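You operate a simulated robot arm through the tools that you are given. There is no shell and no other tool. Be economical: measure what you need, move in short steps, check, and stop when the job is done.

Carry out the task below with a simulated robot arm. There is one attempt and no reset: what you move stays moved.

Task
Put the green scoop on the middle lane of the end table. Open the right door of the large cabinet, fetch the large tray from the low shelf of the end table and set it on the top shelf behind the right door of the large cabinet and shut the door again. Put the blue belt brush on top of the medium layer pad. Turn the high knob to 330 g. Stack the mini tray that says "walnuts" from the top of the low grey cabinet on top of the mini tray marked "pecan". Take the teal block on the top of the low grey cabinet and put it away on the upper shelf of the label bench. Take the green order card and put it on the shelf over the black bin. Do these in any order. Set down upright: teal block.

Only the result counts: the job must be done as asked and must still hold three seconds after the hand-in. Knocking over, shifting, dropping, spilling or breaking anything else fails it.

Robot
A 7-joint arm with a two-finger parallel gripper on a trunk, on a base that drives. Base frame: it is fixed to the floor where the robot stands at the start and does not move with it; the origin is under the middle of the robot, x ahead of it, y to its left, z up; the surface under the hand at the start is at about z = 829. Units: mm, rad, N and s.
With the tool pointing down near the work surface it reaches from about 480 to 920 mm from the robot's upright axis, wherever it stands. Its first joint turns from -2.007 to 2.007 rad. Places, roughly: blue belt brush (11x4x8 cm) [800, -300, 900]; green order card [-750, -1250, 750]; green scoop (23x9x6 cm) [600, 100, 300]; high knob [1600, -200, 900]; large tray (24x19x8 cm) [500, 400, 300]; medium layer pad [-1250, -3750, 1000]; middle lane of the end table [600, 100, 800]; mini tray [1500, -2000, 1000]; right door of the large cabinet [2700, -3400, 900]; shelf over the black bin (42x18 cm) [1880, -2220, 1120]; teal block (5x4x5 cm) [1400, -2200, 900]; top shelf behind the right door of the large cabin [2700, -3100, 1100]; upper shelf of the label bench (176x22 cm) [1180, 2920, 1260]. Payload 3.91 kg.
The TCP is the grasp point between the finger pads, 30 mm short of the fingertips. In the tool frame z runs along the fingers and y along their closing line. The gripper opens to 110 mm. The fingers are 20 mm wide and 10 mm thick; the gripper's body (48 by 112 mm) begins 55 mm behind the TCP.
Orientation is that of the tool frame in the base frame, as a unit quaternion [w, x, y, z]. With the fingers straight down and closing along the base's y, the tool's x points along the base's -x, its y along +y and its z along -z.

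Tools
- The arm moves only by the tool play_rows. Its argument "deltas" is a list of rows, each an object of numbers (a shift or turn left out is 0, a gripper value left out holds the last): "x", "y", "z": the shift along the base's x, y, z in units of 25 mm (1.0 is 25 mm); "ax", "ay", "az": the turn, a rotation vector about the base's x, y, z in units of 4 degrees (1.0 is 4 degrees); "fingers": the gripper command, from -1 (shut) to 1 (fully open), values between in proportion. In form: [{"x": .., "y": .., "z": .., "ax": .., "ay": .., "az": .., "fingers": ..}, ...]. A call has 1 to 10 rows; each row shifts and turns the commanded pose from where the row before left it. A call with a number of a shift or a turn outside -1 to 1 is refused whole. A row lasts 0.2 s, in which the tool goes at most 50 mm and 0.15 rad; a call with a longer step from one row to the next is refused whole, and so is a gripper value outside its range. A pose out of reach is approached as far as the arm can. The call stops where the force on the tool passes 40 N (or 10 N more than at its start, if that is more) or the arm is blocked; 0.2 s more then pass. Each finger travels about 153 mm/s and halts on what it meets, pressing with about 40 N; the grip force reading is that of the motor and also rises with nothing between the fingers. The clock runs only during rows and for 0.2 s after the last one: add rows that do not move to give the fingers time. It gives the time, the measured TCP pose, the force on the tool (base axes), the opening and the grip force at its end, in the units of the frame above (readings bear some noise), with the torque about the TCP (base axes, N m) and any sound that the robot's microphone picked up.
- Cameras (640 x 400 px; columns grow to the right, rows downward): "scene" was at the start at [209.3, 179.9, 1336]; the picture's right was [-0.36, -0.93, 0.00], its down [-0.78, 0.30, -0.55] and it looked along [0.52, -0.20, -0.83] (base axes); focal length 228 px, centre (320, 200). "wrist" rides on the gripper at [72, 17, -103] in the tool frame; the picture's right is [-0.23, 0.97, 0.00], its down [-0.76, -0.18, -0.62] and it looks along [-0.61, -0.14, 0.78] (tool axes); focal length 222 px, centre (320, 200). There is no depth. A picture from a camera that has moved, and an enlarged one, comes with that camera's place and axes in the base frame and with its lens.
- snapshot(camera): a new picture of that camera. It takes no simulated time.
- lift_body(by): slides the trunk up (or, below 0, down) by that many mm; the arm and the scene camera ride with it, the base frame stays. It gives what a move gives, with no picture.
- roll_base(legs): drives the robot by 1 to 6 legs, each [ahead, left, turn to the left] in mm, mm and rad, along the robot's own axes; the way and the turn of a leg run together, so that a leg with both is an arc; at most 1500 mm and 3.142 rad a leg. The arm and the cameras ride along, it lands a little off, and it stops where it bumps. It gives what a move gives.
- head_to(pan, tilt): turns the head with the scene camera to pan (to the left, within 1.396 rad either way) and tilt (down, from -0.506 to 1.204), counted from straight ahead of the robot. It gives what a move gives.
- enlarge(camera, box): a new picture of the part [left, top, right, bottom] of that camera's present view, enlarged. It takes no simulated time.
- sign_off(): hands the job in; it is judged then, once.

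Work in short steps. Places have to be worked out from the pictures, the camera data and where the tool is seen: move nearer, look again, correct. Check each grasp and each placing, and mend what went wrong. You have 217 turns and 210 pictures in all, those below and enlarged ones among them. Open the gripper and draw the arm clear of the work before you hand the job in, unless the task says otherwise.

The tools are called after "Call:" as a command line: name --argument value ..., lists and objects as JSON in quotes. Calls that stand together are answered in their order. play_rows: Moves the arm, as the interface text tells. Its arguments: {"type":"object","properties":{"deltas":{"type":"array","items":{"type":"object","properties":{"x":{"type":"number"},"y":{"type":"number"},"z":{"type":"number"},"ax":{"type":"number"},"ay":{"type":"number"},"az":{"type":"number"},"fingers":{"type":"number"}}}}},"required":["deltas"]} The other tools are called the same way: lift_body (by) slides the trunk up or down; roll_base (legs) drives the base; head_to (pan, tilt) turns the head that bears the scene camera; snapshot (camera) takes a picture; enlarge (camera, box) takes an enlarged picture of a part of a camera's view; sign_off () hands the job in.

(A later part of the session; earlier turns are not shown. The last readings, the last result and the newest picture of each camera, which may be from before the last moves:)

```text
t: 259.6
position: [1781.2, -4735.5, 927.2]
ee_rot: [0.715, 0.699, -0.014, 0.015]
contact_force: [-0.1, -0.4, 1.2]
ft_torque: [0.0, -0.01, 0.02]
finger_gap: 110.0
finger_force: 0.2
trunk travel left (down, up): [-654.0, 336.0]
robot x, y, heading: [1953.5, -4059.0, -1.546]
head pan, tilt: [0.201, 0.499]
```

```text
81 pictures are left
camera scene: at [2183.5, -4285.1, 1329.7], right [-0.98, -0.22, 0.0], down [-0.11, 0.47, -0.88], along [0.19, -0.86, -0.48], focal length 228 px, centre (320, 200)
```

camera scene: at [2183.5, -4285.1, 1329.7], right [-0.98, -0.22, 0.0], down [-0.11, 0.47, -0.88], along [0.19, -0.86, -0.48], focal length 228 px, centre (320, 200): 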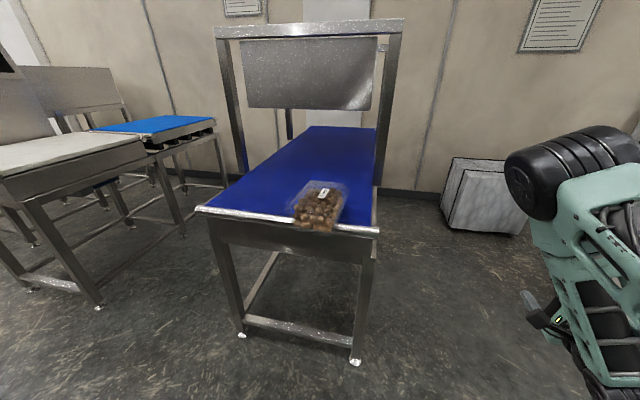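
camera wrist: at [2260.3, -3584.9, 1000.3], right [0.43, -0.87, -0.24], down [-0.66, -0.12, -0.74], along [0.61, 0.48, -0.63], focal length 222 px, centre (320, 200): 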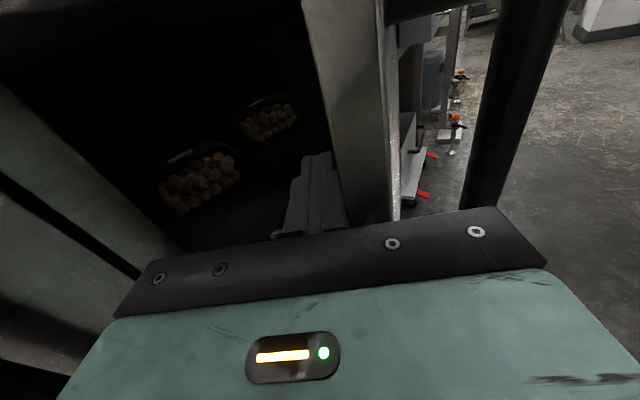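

Tray is where I left it. I shift right in front of it and check alignment.

Call:
roll_base --legs '[[54, 548, 0]]'

Call:
play_rows --deltas '[{"z": 0.2}]'

Call:
snapshot --camera "wrist"

Call:
enlarge --camera "scene" --box '[360, 180, 520, 300]'

```text
t: 262.7
position: [2329.9, -4777.1, 926.5]
ee_rot: [0.714, 0.7, -0.013, 0.015]
contact_force: [-1.4, -0.1, 0.0]
ft_torque: [0.02, 0.03, 0.01]
finger_gap: 109.9
finger_force: 0.0
trunk travel left (down, up): [-654.0, 336.0]
robot x, y, heading: [2506.2, -4100.1, -1.553]
head pan, tilt: [0.201, 0.499]
```

```text
t: 263.1
position: [2330.3, -4776.8, 929.8]
ee_rot: [0.715, 0.699, -0.013, 0.015]
contact_force: [0.6, 0.0, 0.2]
ft_torque: [-0.01, -0.02, 0.01]
finger_gap: 110.2
finger_force: 0.0
trunk travel left (down, up): [-654.0, 336.0]
robot x, y, heading: [2502.4, -4103.2, -1.552]
head pan, tilt: [0.201, 0.499]
```

```text
80 pictures are left
camera wrist: at [2402.5, -4670.7, 947.7], right [-0.27, 0.02, 0.96], down [-0.76, 0.62, -0.22], along [-0.6, -0.79, -0.15], focal length 222 px, centre (320, 200)
```

wrist: 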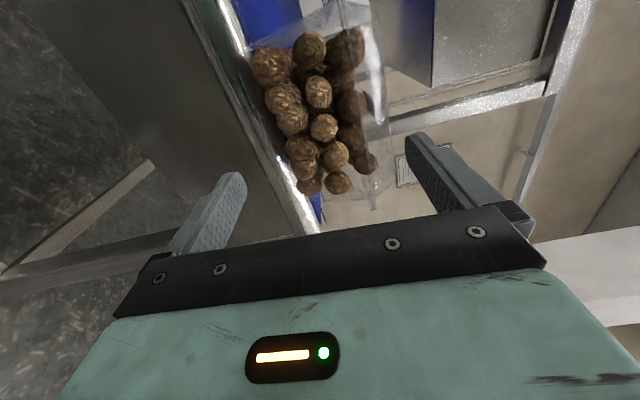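

```text
3.33 times, centred on (440, 240) of scene
camera zoom: at [2733.1, -4326.9, 1329.6], right [-0.98, -0.22, 0.0], down [-0.11, 0.47, -0.88], along [0.19, -0.86, -0.48], focal length 762 px, centre (-80, 67)
```

zoom: 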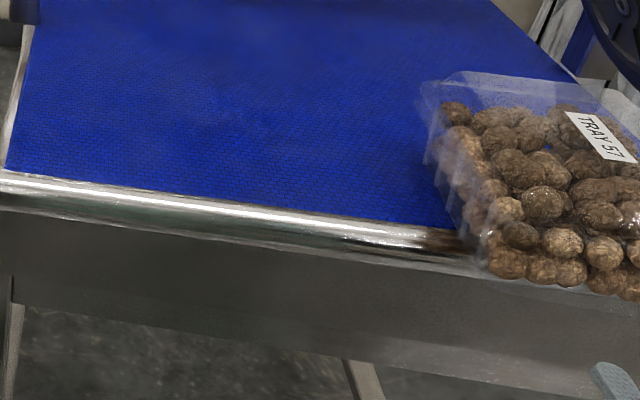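

Aligned as before. I advance 78 mm and close.

Call:
roll_base --legs '[[78, 0, 0]]'

Call:
snapshot --camera "wrist"

Call:
play_rows --deltas '[{"fingers": -1}, {"fingers": -1}, {"fingers": -1}]'

Call:
lift_body --by 30

```text
t: 264.2
position: [2331.9, -4854.4, 931.5]
ee_rot: [0.714, 0.7, -0.012, 0.016]
contact_force: [-1.2, 0.0, 0.5]
ft_torque: [0.01, -0.01, -0.03]
finger_gap: 110.0
finger_force: 0.0
trunk travel left (down, up): [-654.0, 336.0]
robot x, y, heading: [2505.5, -4177.8, -1.547]
head pan, tilt: [0.201, 0.499]
```

```text
78 pictures are left
camera wrist: at [2404.1, -4748.6, 947.7], right [-0.27, 0.02, 0.96], down [-0.76, 0.62, -0.22], along [-0.6, -0.79, -0.15], focal length 222 px, centre (320, 200)
```

wrist: 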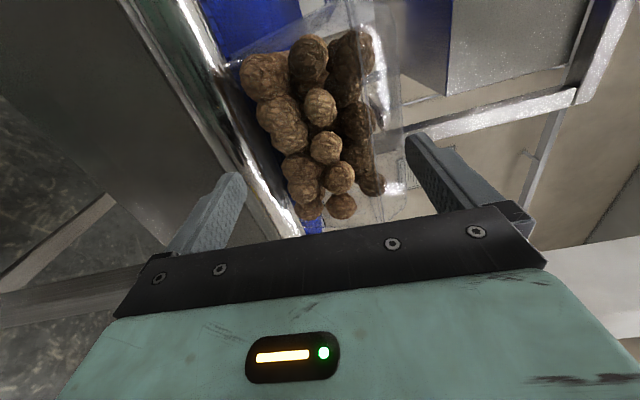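

```text
t: 264.7
position: [2329.2, -4851.2, 951.4]
ee_rot: [0.733, 0.68, -0.01, 0.008]
contact_force: [2.9, 47.3, 77.6]
ft_torque: [-2.5, 0.81, -0.16]
finger_gap: 5.3
finger_force: 39.9
trunk travel left (down, up): [-654.0, 336.0]
robot x, y, heading: [2508.6, -4178.3, -1.546]
head pan, tilt: [0.201, 0.499]
stopped in row 2: the force on the tool passed its limit at 56 N (the readings are from after the stop); the commanded pose is now the measured one
```

```text
t: 265.5
position: [2331.2, -4855.2, 964.0]
ee_rot: [0.719, 0.695, -0.013, 0.015]
contact_force: [-0.2, 0.1, 0.7]
ft_torque: [0.45, 0.35, 0.07]
finger_gap: 3.2
finger_force: 39.6
trunk travel left (down, up): [-684.0, 306.0]
robot x, y, heading: [2505.7, -4178.5, -1.551]
head pan, tilt: [0.201, 0.499]
```

The gap is only 3 mm — the tray stood further in than before. I look at what is pinched.

Call:
snapshot --camera "wrist"

Call:
enlarge --camera "scene" --box '[360, 180, 540, 310]'

```text
77 pictures are left
camera wrist: at [2403.8, -4749.0, 979.1], right [-0.26, 0.03, 0.96], down [-0.76, 0.61, -0.23], along [-0.6, -0.79, -0.14], focal length 222 px, centre (320, 200)
```

wrist: 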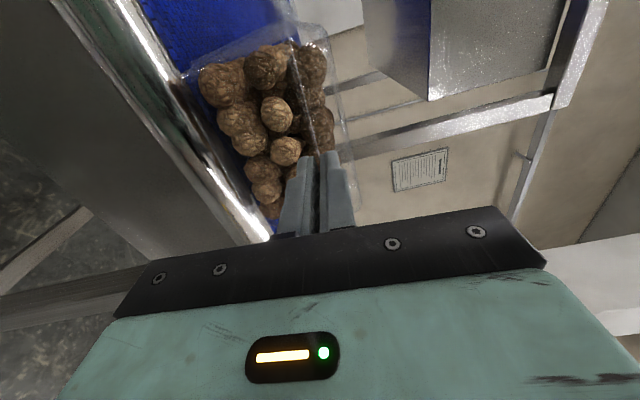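

```text
3.08 times, centred on (450, 245) of scene
camera zoom: at [2734.7, -4405.1, 1359.0], right [-0.98, -0.22, 0.0], down [-0.11, 0.47, -0.88], along [0.19, -0.86, -0.48], focal length 703 px, centre (-80, 62)
```

zoom: 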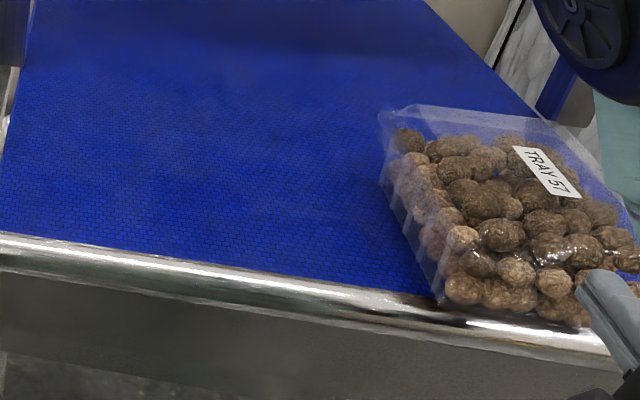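

By luck the front flange is pinched at its natural height. I drag the tray 55 mm toward me for the fork grasp.

Call:
roll_base --legs '[[-56, 0, 0]]'

Call:
snapshot --camera "wrist"

Call:
enlarge --camera "scene" --box '[360, 180, 540, 310]'

```text
t: 266.4
position: [2328.8, -4799.0, 966.6]
ee_rot: [0.721, 0.692, -0.012, 0.012]
contact_force: [0.9, -0.8, -0.7]
ft_torque: [0.51, 0.17, 0.04]
finger_gap: 3.1
finger_force: 40.2
trunk travel left (down, up): [-684.0, 306.0]
robot x, y, heading: [2506.2, -4122.9, -1.554]
head pan, tilt: [0.201, 0.499]
```

```text
75 pictures are left
camera wrist: at [2401.8, -4693.2, 980.7], right [-0.26, 0.04, 0.96], down [-0.76, 0.61, -0.23], along [-0.6, -0.79, -0.13], focal length 222 px, centre (320, 200)
```

wrist: 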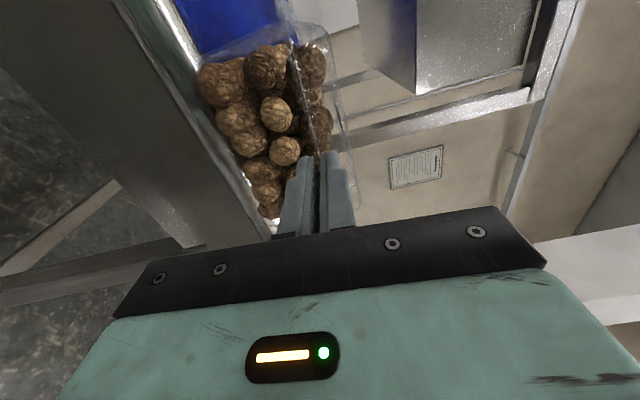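

```text
3.08 times, centred on (450, 245) of scene
camera zoom: at [2733.4, -4349.2, 1359.6], right [-0.98, -0.22, 0.0], down [-0.11, 0.47, -0.88], along [0.19, -0.86, -0.48], focal length 703 px, centre (-80, 62)
```

zoom: 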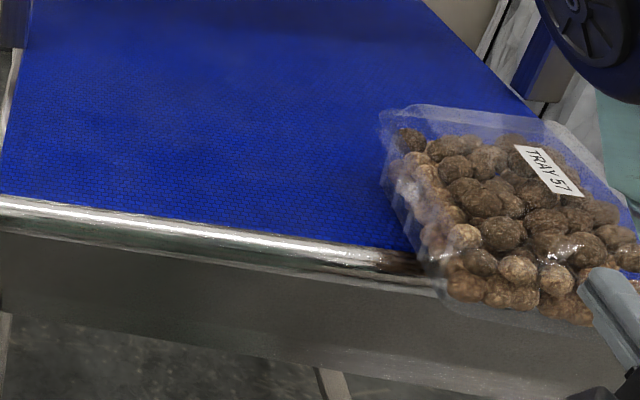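

Good overhang. I release, lower 35 mm with open fingers, advance, and check before closing.

Call:
play_rows --deltas '[{"fingers": 1}, {"fingers": 1}, {"fingers": 1}, {"z": -0.7}, {"z": -0.7}]'

Call:
roll_base --legs '[[55, 0, 0]]'

Call:
snapshot --camera "wrist"

```text
t: 267.6
position: [2327.1, -4799.8, 931.5]
ee_rot: [0.722, 0.692, -0.013, 0.012]
contact_force: [1.5, 0.5, 0.1]
ft_torque: [0.02, 0.01, 0.02]
finger_gap: 109.7
finger_force: 0.1
trunk travel left (down, up): [-684.0, 306.0]
robot x, y, heading: [2500.2, -4123.9, -1.553]
head pan, tilt: [0.201, 0.499]
```

```text
t: 268.6
position: [2329.9, -4854.3, 932.4]
ee_rot: [0.721, 0.693, -0.012, 0.013]
contact_force: [0.5, 0.4, 0.4]
ft_torque: [-0.02, 0.05, 0.01]
finger_gap: 109.9
finger_force: 0.0
trunk travel left (down, up): [-684.0, 306.0]
robot x, y, heading: [2507.8, -4181.9, -1.546]
head pan, tilt: [0.201, 0.499]
```

```text
73 pictures are left
camera wrist: at [2403.0, -4748.1, 945.5], right [-0.26, 0.04, 0.96], down [-0.76, 0.61, -0.23], along [-0.6, -0.79, -0.13], focal length 222 px, centre (320, 200)
```

wrist: 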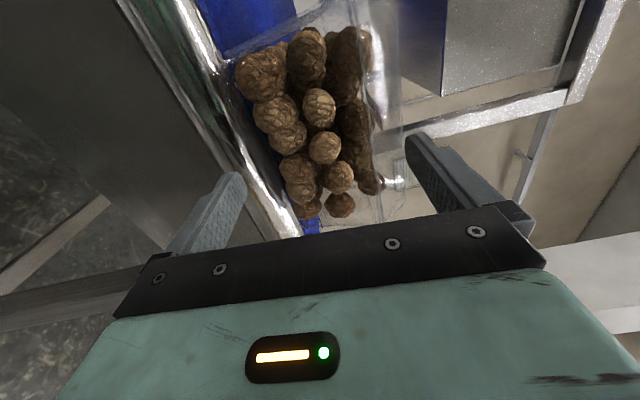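

Call:
enlarge --camera "scene" --box '[360, 170, 560, 310]'

```text
2.86 times, centred on (460, 240) of scene
camera zoom: at [2734.8, -4404.2, 1359.6], right [-0.98, -0.22, 0.0], down [-0.11, 0.47, -0.88], along [0.19, -0.86, -0.48], focal length 653 px, centre (-80, 86)
```

zoom: 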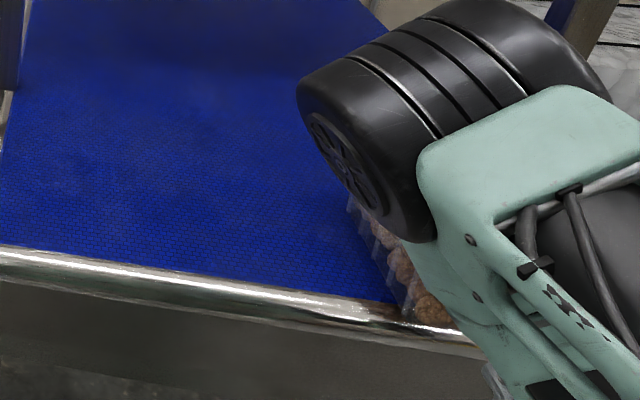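

The lower finger pushed the tray back (it was a few mm too high). I pinch the flange again at its height, drag 58 mm, then come in 9 mm lower.

Call:
play_rows --deltas '[{"z": 0.7}, {"z": 0.65}, {"fingers": -0.5}, {"fingers": -1}, {"fingers": -1}]'

Call:
roll_base --legs '[[-58, 0, 0]]'

Call:
play_rows --deltas '[{"fingers": 1}, {"fingers": 1}, {"fingers": 1}, {"z": -0.9}, {"z": -0.87}]'

Call:
snapshot --camera "wrist"

```text
t: 269.8
position: [2330.1, -4853.5, 965.0]
ee_rot: [0.721, 0.693, -0.012, 0.013]
contact_force: [0.4, 1.4, 0.0]
ft_torque: [0.48, 0.35, -0.09]
finger_gap: 4.4
finger_force: 40.5
trunk travel left (down, up): [-684.0, 306.0]
robot x, y, heading: [2507.3, -4176.6, -1.551]
head pan, tilt: [0.201, 0.499]
```

```text
t: 270.7
position: [2329.5, -4795.9, 965.6]
ee_rot: [0.721, 0.692, -0.011, 0.014]
contact_force: [0.1, 1.5, -6.1]
ft_torque: [0.54, 0.24, 0.01]
finger_gap: 3.9
finger_force: 40.7
trunk travel left (down, up): [-684.0, 306.0]
robot x, y, heading: [2503.5, -4118.2, -1.543]
head pan, tilt: [0.201, 0.499]
```

```text
t: 271.9
position: [2328.2, -4794.4, 921.1]
ee_rot: [0.721, 0.693, -0.012, 0.012]
contact_force: [-0.3, 0.0, 0.5]
ft_torque: [0.03, 0.02, 0.0]
finger_gap: 110.0
finger_force: 0.0
trunk travel left (down, up): [-684.0, 306.0]
robot x, y, heading: [2503.8, -4119.4, -1.547]
head pan, tilt: [0.201, 0.499]
```

```text
71 pictures are left
camera wrist: at [2401.5, -4689.7, 935.4], right [-0.26, 0.04, 0.96], down [-0.76, 0.61, -0.23], along [-0.6, -0.79, -0.13], focal length 222 px, centre (320, 200)
```

wrist: 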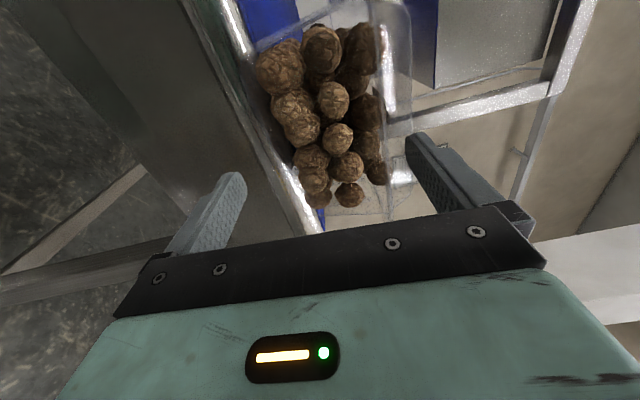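

Call:
roll_base --legs '[[54, 0, 0]]'

Call:
snapshot --camera "wrist"

```text
t: 272.9
position: [2329.7, -4850.4, 921.4]
ee_rot: [0.721, 0.693, -0.011, 0.013]
contact_force: [0.4, 0.0, 1.4]
ft_torque: [-0.01, 0.0, 0.0]
finger_gap: 110.4
finger_force: 0.0
trunk travel left (down, up): [-684.0, 306.0]
robot x, y, heading: [2506.3, -4171.2, -1.544]
head pan, tilt: [0.201, 0.499]
```

```text
70 pictures are left
camera wrist: at [2402.9, -4744.1, 935.2], right [-0.26, 0.04, 0.96], down [-0.76, 0.61, -0.23], along [-0.6, -0.79, -0.13], focal length 222 px, centre (320, 200)
```

wrist: 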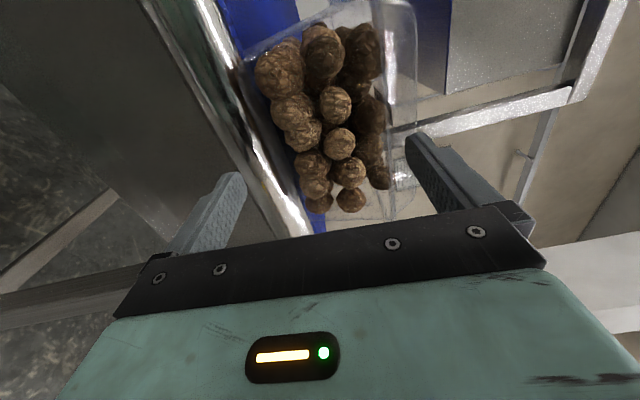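

The tray seems to have been pushed again. I look closely at the contact area before doing anything else.

Call:
enlarge --camera "wrist" --box '[180, 80, 480, 250]'

Call:
snapshot --camera "scene"

```text
2.13 times, centred on (330, 165) of wrist
camera zoom: at [2402.9, -4744.1, 935.2], right [-0.26, 0.04, 0.96], down [-0.76, 0.61, -0.23], along [-0.6, -0.79, -0.13], focal length 474 px, centre (299, 275)
```

zoom: 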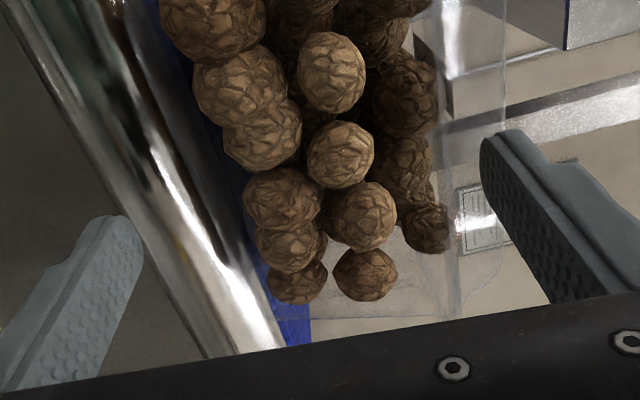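

```text
68 pictures are left
camera scene: at [2734.7, -4399.9, 1359.6], right [-0.98, -0.22, 0.0], down [-0.11, 0.47, -0.88], along [0.19, -0.86, -0.48], focal length 228 px, centre (320, 200)
```

scene: 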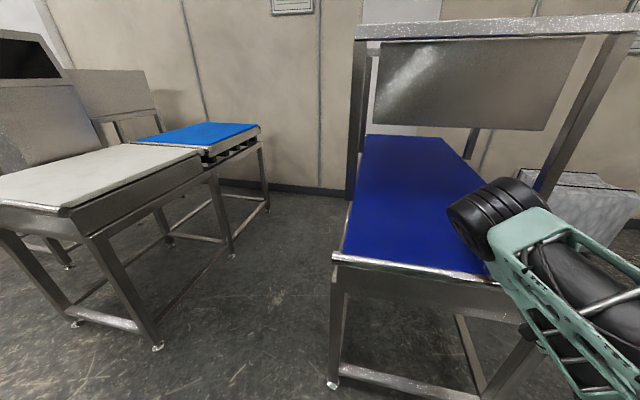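

The tray has yawed by ≈24° (flange from (2265,-4875) to (2384,-4822)). I retreat, raise to flange height and yaw the hand 24° to match it.

Call:
roll_base --legs '[[-75, 0, 0]]'

Call:
play_rows --deltas '[{"z": 0.9, "az": 1}, {"z": 0.85, "az": 1}, {"az": 1}, {"az": 1}, {"az": 1}, {"az": 1, "fingers": -0.3}, {}]'

Call:
snapshot --camera "wrist"

Call:
enlarge --camera "scene" --box '[400, 170, 580, 310]'

```text
t: 273.9
position: [2328.7, -4776.0, 921.3]
ee_rot: [0.721, 0.693, -0.012, 0.014]
contact_force: [-0.9, -0.3, 0.3]
ft_torque: [0.0, 0.03, -0.03]
finger_gap: 110.1
finger_force: 0.1
trunk travel left (down, up): [-684.0, 306.0]
robot x, y, heading: [2505.5, -4099.7, -1.55]
head pan, tilt: [0.201, 0.499]
```

```text
t: 275.5
position: [2370.5, -4828.2, 950.5]
ee_rot: [0.702, 0.681, 0.131, 0.161]
contact_force: [0.2, 0.2, 0.0]
ft_torque: [-0.01, 0.0, 0.0]
finger_gap: 38.6
finger_force: 0.1
out of reach, approached as far as the arm can: row 4, 5, 6
trunk travel left (down, up): [-684.0, 306.0]
robot x, y, heading: [2508.6, -4098.0, -1.551]
head pan, tilt: [0.201, 0.499]
```

```text
67 pictures are left
camera wrist: at [2394.6, -4702.3, 963.2], right [-0.25, -0.07, 0.96], down [-0.94, 0.26, -0.23], along [-0.23, -0.96, -0.13], focal length 222 px, centre (320, 200)
```

wrist: 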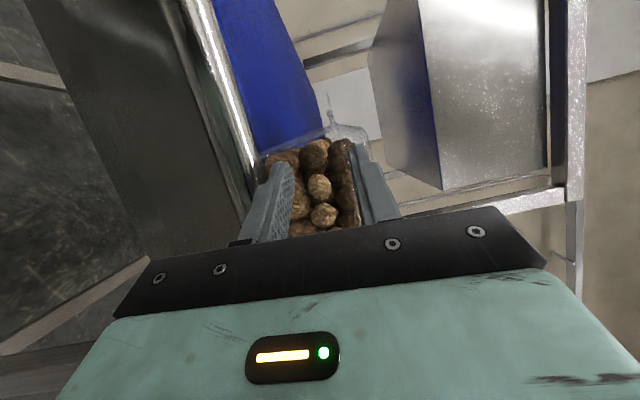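

```text
2.86 times, centred on (490, 240) of scene
camera zoom: at [2733.1, -4325.5, 1359.6], right [-0.98, -0.22, 0.0], down [-0.11, 0.47, -0.88], along [0.19, -0.86, -0.48], focal length 653 px, centre (-166, 86)
```

zoom: 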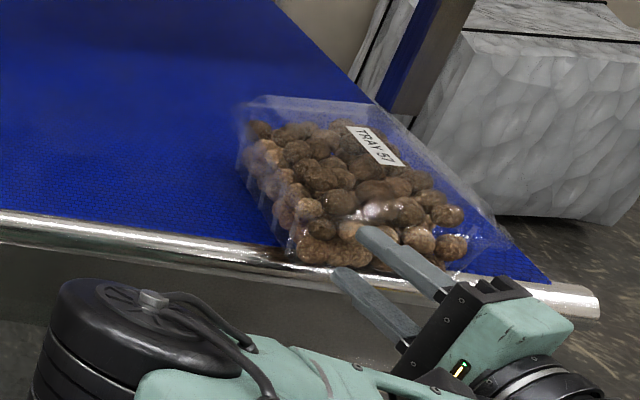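

I align with the flange centre: shift base, lift 15 mm.

Call:
lift_body --by 14

Call:
roll_base --legs '[[10, -37, 0]]'

Call:
enlarge --camera "scene" --box '[400, 170, 580, 310]'

Call:
enlarge --camera "wrist" --box '[220, 100, 420, 250]'

```text
t: 276.1
position: [2369.4, -4828.4, 963.8]
ee_rot: [0.702, 0.681, 0.132, 0.161]
contact_force: [-0.1, 0.2, 0.1]
ft_torque: [0.03, 0.02, -0.03]
finger_gap: 38.5
finger_force: 0.1
trunk travel left (down, up): [-698.0, 292.0]
robot x, y, heading: [2504.2, -4098.2, -1.548]
head pan, tilt: [0.201, 0.499]
```

```text
t: 277.0
position: [2332.8, -4838.5, 963.5]
ee_rot: [0.702, 0.681, 0.132, 0.162]
contact_force: [-0.1, -0.4, 0.0]
ft_torque: [0.03, 0.02, 0.01]
finger_gap: 38.6
finger_force: 0.1
trunk travel left (down, up): [-698.0, 292.0]
robot x, y, heading: [2467.3, -4113.7, -1.551]
head pan, tilt: [0.201, 0.499]
```

```text
2.86 times, centred on (490, 240) of scene
camera zoom: at [2696.1, -4336.3, 1373.6], right [-0.98, -0.22, 0.0], down [-0.11, 0.47, -0.88], along [0.19, -0.86, -0.48], focal length 653 px, centre (-166, 86)
```

zoom: 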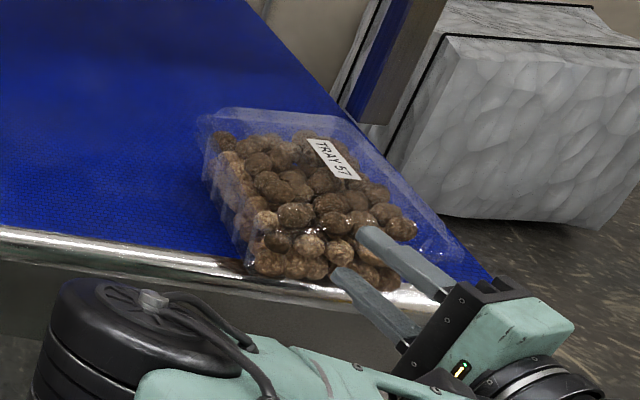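

```text
2.67 times, centred on (320, 175) of wrist
camera zoom: at [2357.6, -4713.1, 977.2], right [-0.25, -0.07, 0.96], down [-0.94, 0.26, -0.23], along [-0.23, -0.96, -0.13], focal length 592 px, centre (320, 267)
```

zoom: 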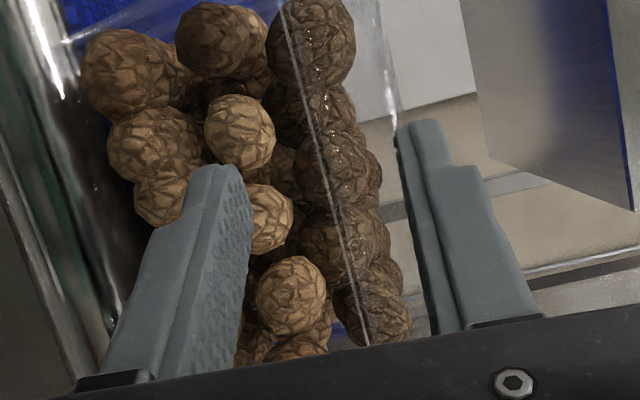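

The flange is between the fingers. I pinch it and drag 30 mm along the tray's own axis.

Call:
play_rows --deltas '[{"fingers": -1}, {"fingers": -1}, {}]'

Call:
roll_base --legs '[[-32, -13, 0]]'

Call:
enlarge --camera "scene" --box '[400, 170, 580, 310]'

```text
t: 277.8
position: [2333.2, -4838.7, 963.3]
ee_rot: [0.702, 0.681, 0.132, 0.162]
contact_force: [-0.7, -0.3, 0.5]
ft_torque: [-0.04, 0.62, -0.3]
finger_gap: 2.7
finger_force: 40.2
trunk travel left (down, up): [-698.0, 292.0]
robot x, y, heading: [2465.7, -4115.0, -1.544]
head pan, tilt: [0.201, 0.499]
```

```text
t: 278.6
position: [2320.8, -4807.3, 962.3]
ee_rot: [0.702, 0.681, 0.131, 0.162]
contact_force: [0.5, -1.1, 0.3]
ft_torque: [-0.04, 0.61, 0.1]
finger_gap: 2.6
finger_force: 40.2
trunk travel left (down, up): [-698.0, 292.0]
robot x, y, heading: [2452.1, -4078.6, -1.545]
head pan, tilt: [0.201, 0.499]
```

```text
2.86 times, centred on (490, 240) of scene
camera zoom: at [2682.4, -4304.9, 1373.6], right [-0.98, -0.22, 0.0], down [-0.11, 0.47, -0.88], along [0.19, -0.86, -0.48], focal length 653 px, centre (-166, 86)
```

zoom: 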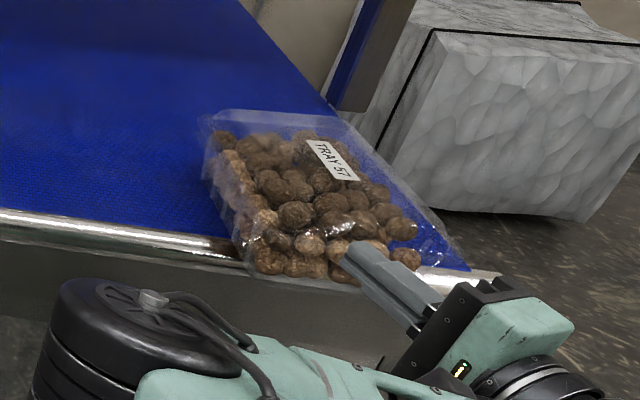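

Good overhang. Release, lower 31 mm, advance 50 mm along the hand's axis, and look before closing.

Call:
play_rows --deltas '[{"fingers": 1}, {"fingers": 1}, {"fingers": 1}, {"z": -0.6}, {"z": -0.64}]'

Call:
enlarge --camera "scene" --box '[400, 170, 580, 310]'

Call:
roll_base --legs '[[47, 19, 0]]'

Call:
enlarge --camera "scene" --box '[400, 170, 580, 310]'

```text
t: 279.8
position: [2319.2, -4807.4, 932.0]
ee_rot: [0.703, 0.68, 0.131, 0.161]
contact_force: [-1.1, 0.2, 0.2]
ft_torque: [-0.04, 0.02, -0.01]
finger_gap: 110.1
finger_force: 0.1
trunk travel left (down, up): [-698.0, 292.0]
robot x, y, heading: [2451.9, -4080.3, -1.546]
head pan, tilt: [0.201, 0.499]
```

```text
2.86 times, centred on (490, 240) of scene
camera zoom: at [2682.4, -4304.8, 1373.7], right [-0.98, -0.22, 0.0], down [-0.11, 0.47, -0.88], along [0.19, -0.86, -0.48], focal length 653 px, centre (-166, 86)
```

zoom: 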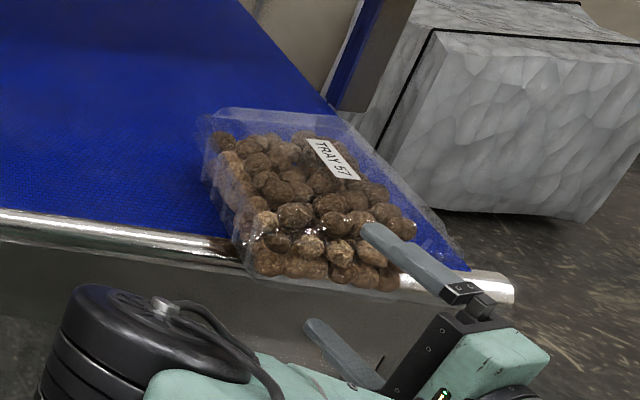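

```text
t: 280.8
position: [2340.5, -4854.2, 932.7]
ee_rot: [0.702, 0.681, 0.131, 0.161]
contact_force: [-0.4, -0.1, -0.3]
ft_torque: [-0.02, -0.02, -0.01]
finger_gap: 110.2
finger_force: 0.0
trunk travel left (down, up): [-698.0, 292.0]
robot x, y, heading: [2468.7, -4126.9, -1.545]
head pan, tilt: [0.201, 0.499]
```

```text
2.86 times, centred on (490, 240) of scene
camera zoom: at [2702.5, -4351.5, 1373.6], right [-0.98, -0.22, 0.0], down [-0.11, 0.47, -0.88], along [0.19, -0.86, -0.48], focal length 653 px, centre (-166, 86)
```

zoom: 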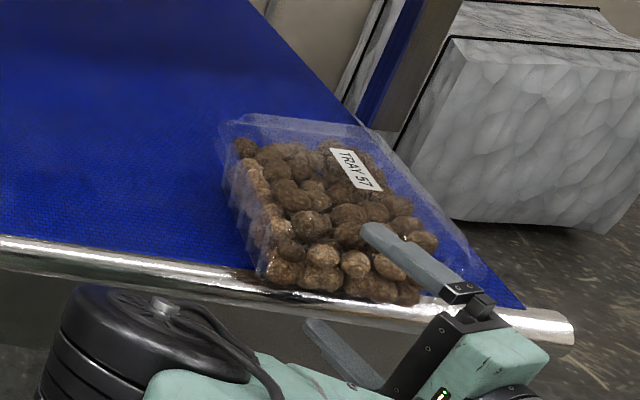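

I see: the upper finger was pushing the heaped nuts (needs TCP z≈938), and the base barely overhung. I back off slightly, pinch the flange and drag about 65 mm more.

Call:
roll_base --legs '[[-17, -7, 0]]'

Call:
play_rows --deltas '[{"z": 0.6}, {"z": 0.64}, {"fingers": -0.3}, {"fingers": -1}, {"fingers": -1}, {}]'

Call:
roll_base --legs '[[-59, -25, 0]]'

Call:
enlarge --camera "scene" --box '[400, 170, 580, 310]'

```text
t: 281.6
position: [2330.9, -4837.5, 933.0]
ee_rot: [0.702, 0.681, 0.132, 0.161]
contact_force: [-0.3, 0.0, 0.0]
ft_torque: [0.02, -0.01, -0.02]
finger_gap: 109.6
finger_force: 0.0
trunk travel left (down, up): [-698.0, 292.0]
robot x, y, heading: [2465.7, -4108.7, -1.545]
head pan, tilt: [0.201, 0.499]
```

```text
t: 282.9
position: [2332.6, -4837.9, 962.4]
ee_rot: [0.703, 0.681, 0.132, 0.161]
contact_force: [0.3, 2.3, -0.2]
ft_torque: [0.03, 0.2, 0.05]
finger_gap: 2.7
finger_force: 39.7
trunk travel left (down, up): [-698.0, 292.0]
robot x, y, heading: [2466.9, -4111.8, -1.55]
head pan, tilt: [0.201, 0.499]
```

```text
t: 283.9
position: [2305.8, -4778.7, 962.4]
ee_rot: [0.702, 0.681, 0.132, 0.161]
contact_force: [-0.2, -0.9, 0.0]
ft_torque: [0.06, 0.2, -0.02]
finger_gap: 2.8
finger_force: 39.9
trunk travel left (down, up): [-698.0, 292.0]
robot x, y, heading: [2439.6, -4046.3, -1.55]
head pan, tilt: [0.201, 0.499]
```

```text
2.86 times, centred on (490, 240) of scene
camera zoom: at [2668.5, -4275.3, 1373.6], right [-0.98, -0.22, 0.0], down [-0.11, 0.47, -0.88], along [0.19, -0.86, -0.48], focal length 653 px, centre (-166, 86)
```

zoom: 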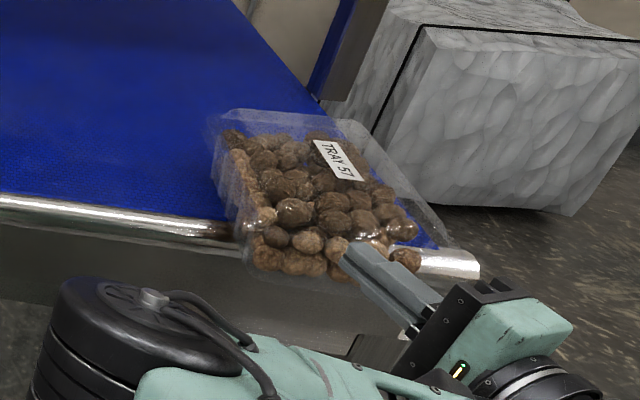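

Good overhang now. Release, lower to z≈938, and advance 66 mm.

Call:
play_rows --deltas '[{"fingers": 1}, {"fingers": 1}, {"fingers": 1}, {"z": -0.5}, {"z": -0.48}]'

Call:
roll_base --legs '[[60, 26, 0]]'

Call:
enlarge --camera "scene" --box '[400, 170, 580, 310]'

Call:
enlarge --camera "wrist" --box '[180, 80, 480, 250]'

```text
t: 285.1
position: [2306.2, -4778.2, 938.5]
ee_rot: [0.703, 0.68, 0.132, 0.161]
contact_force: [1.4, 3.9, -1.5]
ft_torque: [0.22, -0.04, 0.05]
finger_gap: 110.1
finger_force: 0.1
trunk travel left (down, up): [-698.0, 292.0]
robot x, y, heading: [2441.9, -4047.8, -1.546]
head pan, tilt: [0.201, 0.499]
```

```text
t: 286.1
position: [2334.0, -4837.5, 938.5]
ee_rot: [0.703, 0.68, 0.131, 0.161]
contact_force: [-1.4, 3.1, 1.6]
ft_torque: [0.11, 0.14, -0.15]
finger_gap: 110.2
finger_force: 0.1
trunk travel left (down, up): [-698.0, 292.0]
robot x, y, heading: [2466.3, -4106.4, -1.543]
head pan, tilt: [0.201, 0.499]
```

```text
2.86 times, centred on (490, 240) of scene
camera zoom: at [2695.7, -4334.7, 1373.7], right [-0.98, -0.22, 0.0], down [-0.11, 0.47, -0.88], along [0.19, -0.86, -0.48], focal length 653 px, centre (-166, 86)
```

zoom: 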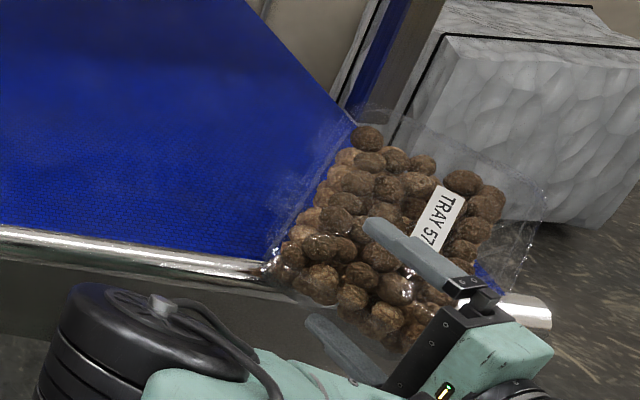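

```text
2.13 times, centred on (330, 165) of wrist
camera zoom: at [2357.6, -4711.6, 952.1], right [-0.25, -0.07, 0.96], down [-0.94, 0.26, -0.23], along [-0.23, -0.96, -0.13], focal length 474 px, centre (299, 275)
```

zoom: 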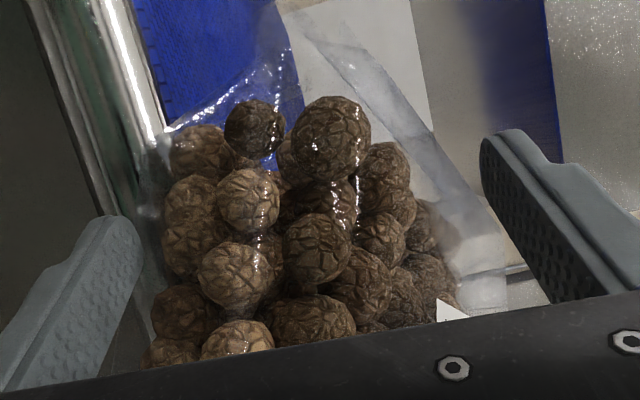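

The tray has swung and is tipping at the edge, but it lies between the fingers. I close at once.

Call:
play_rows --deltas '[{"fingers": -1}, {"fingers": -1}]'

Call:
enlarge --camera "scene" --box '[400, 170, 580, 310]'

Call:
snapshot --camera "wrist"

```text
t: 286.9
position: [2334.5, -4835.9, 949.3]
ee_rot: [0.711, 0.672, 0.138, 0.158]
contact_force: [14.9, 15.4, 15.8]
ft_torque: [-0.16, 0.76, 1.1]
finger_gap: 30.1
finger_force: 30.8
trunk travel left (down, up): [-698.0, 292.0]
robot x, y, heading: [2465.9, -4111.3, -1.549]
head pan, tilt: [0.201, 0.499]
stopped in row 2: the force on the tool passed its limit at 49 N (the readings are from after the stop); the commanded pose is now the measured one
```

```text
2.86 times, centred on (490, 240) of scene
camera zoom: at [2696.1, -4331.7, 1374.5], right [-0.98, -0.22, 0.0], down [-0.11, 0.47, -0.88], along [0.19, -0.86, -0.48], focal length 653 px, centre (-166, 86)
```

zoom: 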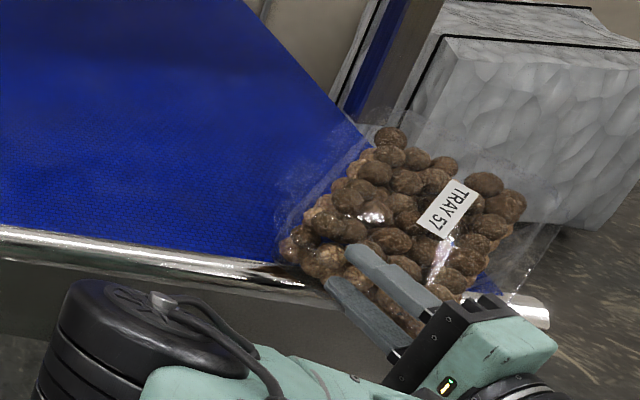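

```text
56 pictures are left
camera wrist: at [2358.5, -4709.2, 958.6], right [-0.25, -0.05, 0.97], down [-0.94, 0.25, -0.23], along [-0.23, -0.97, -0.1], focal length 222 px, centre (320, 200)
```

wrist: 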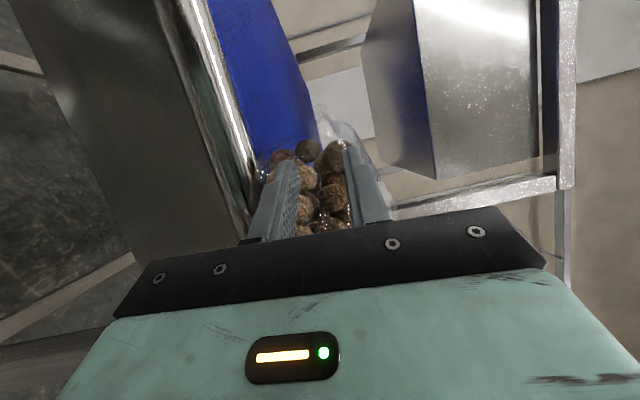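

The tray now rests yawed with my fingers on its near flange (gap 30). To keep it safe I push it 130 mm further onto the belt, then release and look.

Call:
roll_base --legs '[[130, 0, 0]]'

Call:
play_rows --deltas '[{"fingers": -0.2}, {"fingers": -0.2}]'

Call:
roll_base --legs '[[-90, 0, 0]]'

Call:
enlarge --camera "scene" --box '[380, 130, 600, 300]'

```text
t: 287.6
position: [2333.3, -4843.6, 950.5]
ee_rot: [0.715, 0.667, 0.138, 0.157]
contact_force: [-1.3, 2.7, 18.6]
ft_torque: [-1.11, -0.34, 0.09]
finger_gap: 4.7
finger_force: 40.0
trunk travel left (down, up): [-698.0, 292.0]
robot x, y, heading: [2466.4, -4116.9, -1.548]
head pan, tilt: [0.201, 0.499]
stopped in leg 1: the force on the tool passed its limit at 63 N (the readings are from after the stop); the commanded pose is now the measured one
```

```text
t: 288.2
position: [2333.3, -4844.1, 947.9]
ee_rot: [0.712, 0.671, 0.137, 0.157]
contact_force: [-0.2, -0.6, 0.7]
ft_torque: [0.03, 0.01, -0.02]
finger_gap: 43.6
finger_force: 0.0
trunk travel left (down, up): [-698.0, 292.0]
robot x, y, heading: [2469.2, -4113.9, -1.542]
head pan, tilt: [0.201, 0.499]
```

```text
t: 289.3
position: [2331.7, -4754.1, 948.2]
ee_rot: [0.713, 0.67, 0.138, 0.157]
contact_force: [0.4, -0.3, -0.4]
ft_torque: [-0.01, -0.05, 0.06]
finger_gap: 44.2
finger_force: 0.0
trunk travel left (down, up): [-698.0, 292.0]
robot x, y, heading: [2465.8, -4024.1, -1.545]
head pan, tilt: [0.201, 0.499]
```

```text
2.35 times, centred on (490, 215) of scene
camera zoom: at [2694.0, -4250.6, 1373.6], right [-0.98, -0.22, 0.0], down [-0.11, 0.47, -0.88], along [0.19, -0.86, -0.48], focal length 538 px, centre (-80, 165)
```

zoom: 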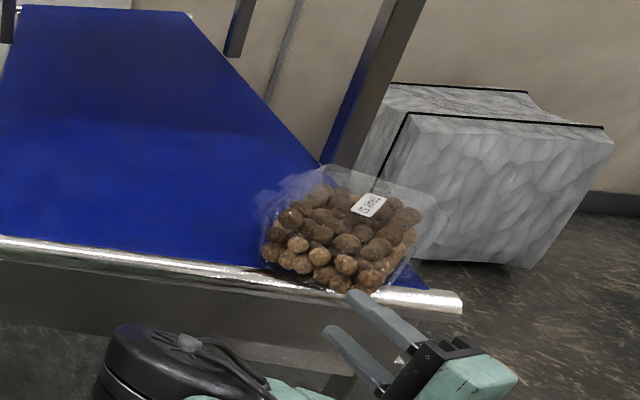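

The tray is stable, short end toward me, yawed −30°, flange centre ≈(2340, -4841). I square the hand (yaw 0) at flange height, pinch it, and drag sideways −x so the tray trails into line.

Call:
play_rows --deltas '[{"az": -1, "fingers": -0.3}, {"az": -1}, {"az": -1}, {"az": -1}, {"az": -1}, {"az": -0.5, "z": 0.6}]'

```text
t: 290.7
position: [2333.1, -4752.9, 963.8]
ee_rot: [0.729, 0.684, 0.008, 0.019]
contact_force: [0.6, 1.0, -0.5]
ft_torque: [0.0, 0.0, 0.0]
finger_gap: 38.7
finger_force: 0.2
trunk travel left (down, up): [-698.0, 292.0]
robot x, y, heading: [2462.7, -4024.8, -1.549]
head pan, tilt: [0.201, 0.499]
```

Call:
play_rows --deltas '[{"ax": 0.8}]'

Call:
roll_base --legs '[[70, 6, 0]]'

Call:
play_rows --deltas '[{"fingers": -1}, {"fingers": -1}, {}]'

Call:
enlarge --camera "wrist" --box '[200, 60, 440, 240]'

```text
t: 291.1
position: [2333.0, -4752.7, 963.1]
ee_rot: [0.709, 0.705, 0.008, 0.019]
contact_force: [0.2, 0.1, -0.3]
ft_torque: [-0.02, 0.02, 0.01]
finger_gap: 38.7
finger_force: 0.1
trunk travel left (down, up): [-698.0, 292.0]
robot x, y, heading: [2466.7, -4026.0, -1.545]
head pan, tilt: [0.201, 0.499]
```

```text
t: 292.1
position: [2340.0, -4822.9, 963.8]
ee_rot: [0.711, 0.703, 0.007, 0.019]
contact_force: [0.2, -1.1, 0.4]
ft_torque: [-0.02, -0.02, -0.02]
finger_gap: 38.6
finger_force: 0.0
trunk travel left (down, up): [-698.0, 292.0]
robot x, y, heading: [2467.3, -4093.6, -1.546]
head pan, tilt: [0.201, 0.499]
```

```text
t: 292.9
position: [2340.7, -4822.9, 963.1]
ee_rot: [0.71, 0.704, 0.007, 0.018]
contact_force: [-0.3, -0.1, -0.2]
ft_torque: [0.02, -0.02, 0.02]
finger_gap: 0.0
finger_force: 37.7
trunk travel left (down, up): [-698.0, 292.0]
robot x, y, heading: [2471.6, -4096.6, -1.551]
head pan, tilt: [0.201, 0.499]
```

```text
2.22 times, centred on (320, 150) of wrist
camera zoom: at [2409.2, -4714.7, 978.6], right [-0.24, 0.0, 0.97], down [-0.78, 0.59, -0.2], along [-0.58, -0.81, -0.14], focal length 494 px, centre (320, 311)
```

zoom: 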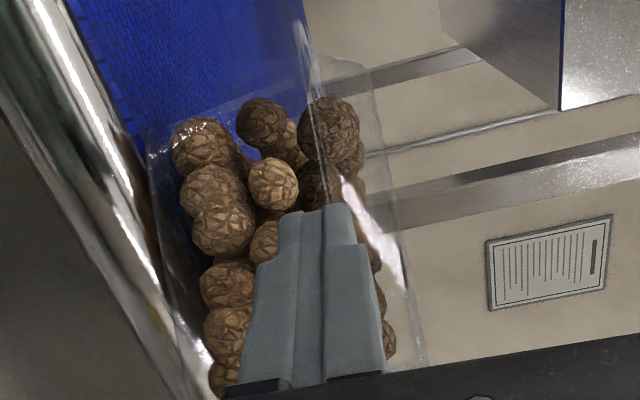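

Just short of the flange. I open, advance 22 mm and close again.

Call:
play_rows --deltas '[{"fingers": -0.3}, {"fingers": -0.3}]'

Call:
roll_base --legs '[[22, 0, 0]]'

Call:
play_rows --deltas '[{"fingers": -1}, {"fingers": -1}, {}]'

```text
t: 293.6
position: [2339.0, -4822.4, 963.1]
ee_rot: [0.71, 0.704, 0.008, 0.018]
contact_force: [0.5, 0.4, 0.6]
ft_torque: [0.01, 0.0, 0.03]
finger_gap: 38.7
finger_force: 0.1
trunk travel left (down, up): [-698.0, 292.0]
robot x, y, heading: [2470.8, -4092.8, -1.549]
head pan, tilt: [0.201, 0.499]
```

```text
t: 294.4
position: [2339.7, -4845.5, 962.8]
ee_rot: [0.71, 0.704, 0.008, 0.019]
contact_force: [-0.5, -0.3, 0.4]
ft_torque: [-0.02, 0.01, 0.01]
finger_gap: 38.4
finger_force: 0.0
trunk travel left (down, up): [-698.0, 292.0]
robot x, y, heading: [2474.3, -4116.7, -1.55]
head pan, tilt: [0.201, 0.499]
```

```text
t: 295.1
position: [2340.7, -4845.4, 963.4]
ee_rot: [0.71, 0.704, 0.007, 0.018]
contact_force: [0.0, -0.3, -0.5]
ft_torque: [0.0, 0.02, -0.04]
finger_gap: 0.0
finger_force: 37.7
trunk travel left (down, up): [-698.0, 292.0]
robot x, y, heading: [2474.3, -4115.5, -1.55]
head pan, tilt: [0.201, 0.499]
```

Call:
enlarge --camera "wrist" --box '[200, 60, 440, 240]'

```text
2.22 times, centred on (320, 150) of wrist
camera zoom: at [2409.6, -4736.7, 978.5], right [-0.24, 0.0, 0.97], down [-0.78, 0.59, -0.2], along [-0.58, -0.8, -0.14], focal length 494 px, centre (320, 311)
```

zoom: 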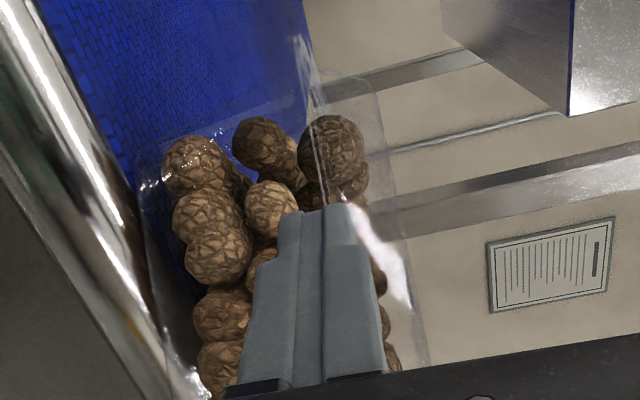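

Regrasping the tray here is costing too much; it stands safely on the table. I'll do the other tasks first and come back if budget remains. I back off and drive back round toward the low grey cabinet.

Call:
roll_base --legs '[[-150, 0, 0], [90, -840, 0], [90, -840, 0], [-915, -275, 0], [-915, -275, 0], [-1150, -300, 0]]'

```text
t: 319.6
position: [-276.2, -1964.6, 962.6]
ee_rot: [0.71, 0.704, 0.012, 0.023]
contact_force: [0.0, -0.1, 0.5]
ft_torque: [0.02, 0.02, 0.04]
finger_gap: 0.3
finger_force: 37.7
trunk travel left (down, up): [-698.0, 292.0]
robot x, y, heading: [-153.3, -1231.8, -1.54]
head pan, tilt: [0.201, 0.499]
```

The green order card is near here (−750, −1250, 750), to my right. I look.

Call:
head_to --pan -1.2 --tilt 0.7

Call:
snapshot --camera "scene"

```text
t: 321.1
position: [-276.2, -1962.9, 962.6]
ee_rot: [0.71, 0.704, 0.011, 0.023]
contact_force: [-0.3, -0.5, 0.7]
ft_torque: [0.0, 0.01, 0.02]
finger_gap: 0.0
finger_force: 37.8
trunk travel left (down, up): [-698.0, 292.0]
robot x, y, heading: [-153.8, -1230.7, -1.532]
head pan, tilt: [-1.201, 0.7]
```

```text
52 pictures are left
camera scene: at [-19.5, -1401.5, 1355.9], right [-0.39, 0.92, 0.0], down [0.59, 0.25, -0.77], along [-0.7, -0.3, -0.64], focal length 228 px, centre (320, 200)
```

scene: 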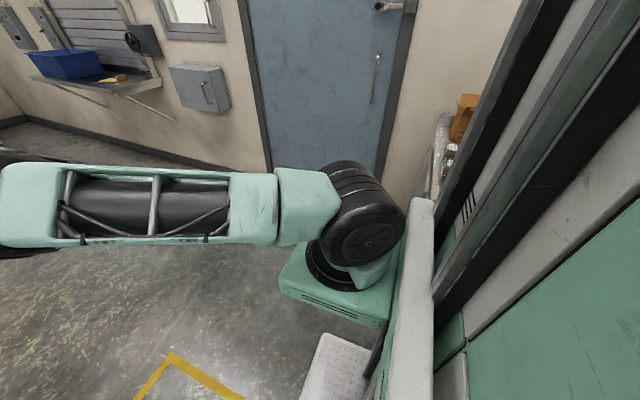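

I move away from the bench a bit and turn to face it.

Call:
roll_base --legs '[[0, 350, 0], [0, 0, -1.6]]'

Call:
head_to --pan 0.0 --tilt 0.55

Call:
snapshot --camera "scene"

```text
t: 327.2
position: [-532.9, -1083.2, 963.1]
ee_rot: [0.514, 0.5, -0.494, -0.492]
contact_force: [0.4, 0.7, 0.2]
ft_torque: [0.0, -0.01, -0.01]
finger_gap: 0.0
finger_force: 37.7
trunk travel left (down, up): [-698.0, 292.0]
robot x, y, heading: [197.8, -1222.2, -3.13]
head pan, tilt: [-1.201, 0.7]
```

```text
t: 328.6
position: [-533.2, -1084.0, 961.4]
ee_rot: [0.513, 0.501, -0.495, -0.491]
contact_force: [0.6, -0.3, 0.2]
ft_torque: [-0.01, -0.01, -0.02]
finger_gap: 0.0
finger_force: 37.7
trunk travel left (down, up): [-698.0, 292.0]
robot x, y, heading: [192.2, -1223.6, -3.133]
head pan, tilt: [0.0, 0.55]
```

```text
51 pictures are left
camera scene: at [-34.0, -1429.4, 1369.1], right [-0.01, 1.0, 0.0], down [0.52, 0.01, -0.85], along [-0.85, -0.01, -0.52], focal length 228 px, centre (320, 200)
```

scene: 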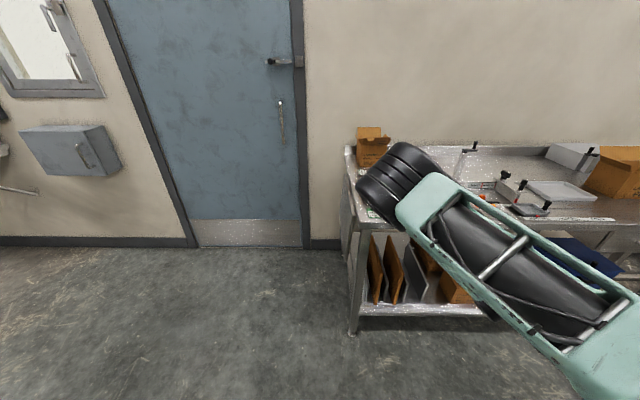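

The arm hides the bench corner. I shift right so it appears in the free left half of the view.

Call:
roll_base --legs '[[0, -420, 0]]'

Call:
enlarge --camera "scene" --box '[130, 90, 390, 290]'

```text
t: 331.2
position: [-538.5, -666.4, 964.5]
ee_rot: [0.512, 0.5, -0.496, -0.491]
contact_force: [-0.5, -0.1, 0.8]
ft_torque: [-0.01, -0.01, -0.03]
finger_gap: 0.0
finger_force: 38.0
trunk travel left (down, up): [-698.0, 292.0]
robot x, y, heading: [192.2, -806.7, -3.129]
head pan, tilt: [0.0, 0.55]
```

```text
2.00 times, centred on (260, 190) of scene
camera zoom: at [-39.6, -1014.6, 1369.1], right [-0.01, 1.0, 0.0], down [0.52, 0.01, -0.85], along [-0.85, -0.01, -0.52], focal length 457 px, centre (440, 220)
```

zoom: 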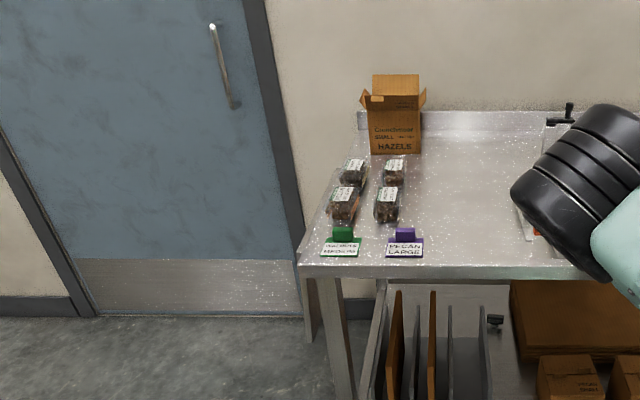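

Call:
enlarge --camera "scene" --box '[285, 195, 355, 225]'

```text
9.14 times, centred on (320, 210) of scene
camera zoom: at [-39.6, -1014.6, 1369.1], right [-0.01, 1.0, 0.0], down [0.52, 0.01, -0.85], along [-0.85, -0.01, -0.52], focal length 2089 px, centre (320, 109)
```

zoom: 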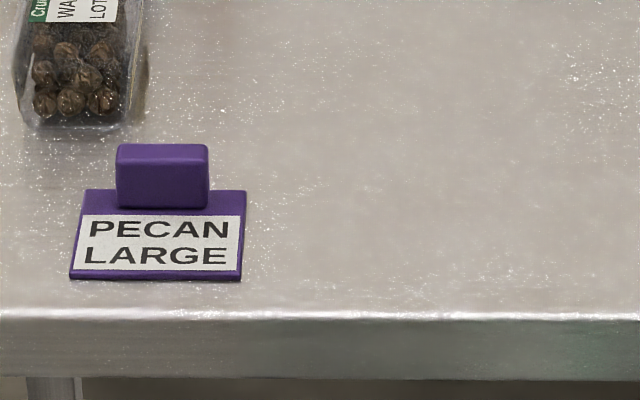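

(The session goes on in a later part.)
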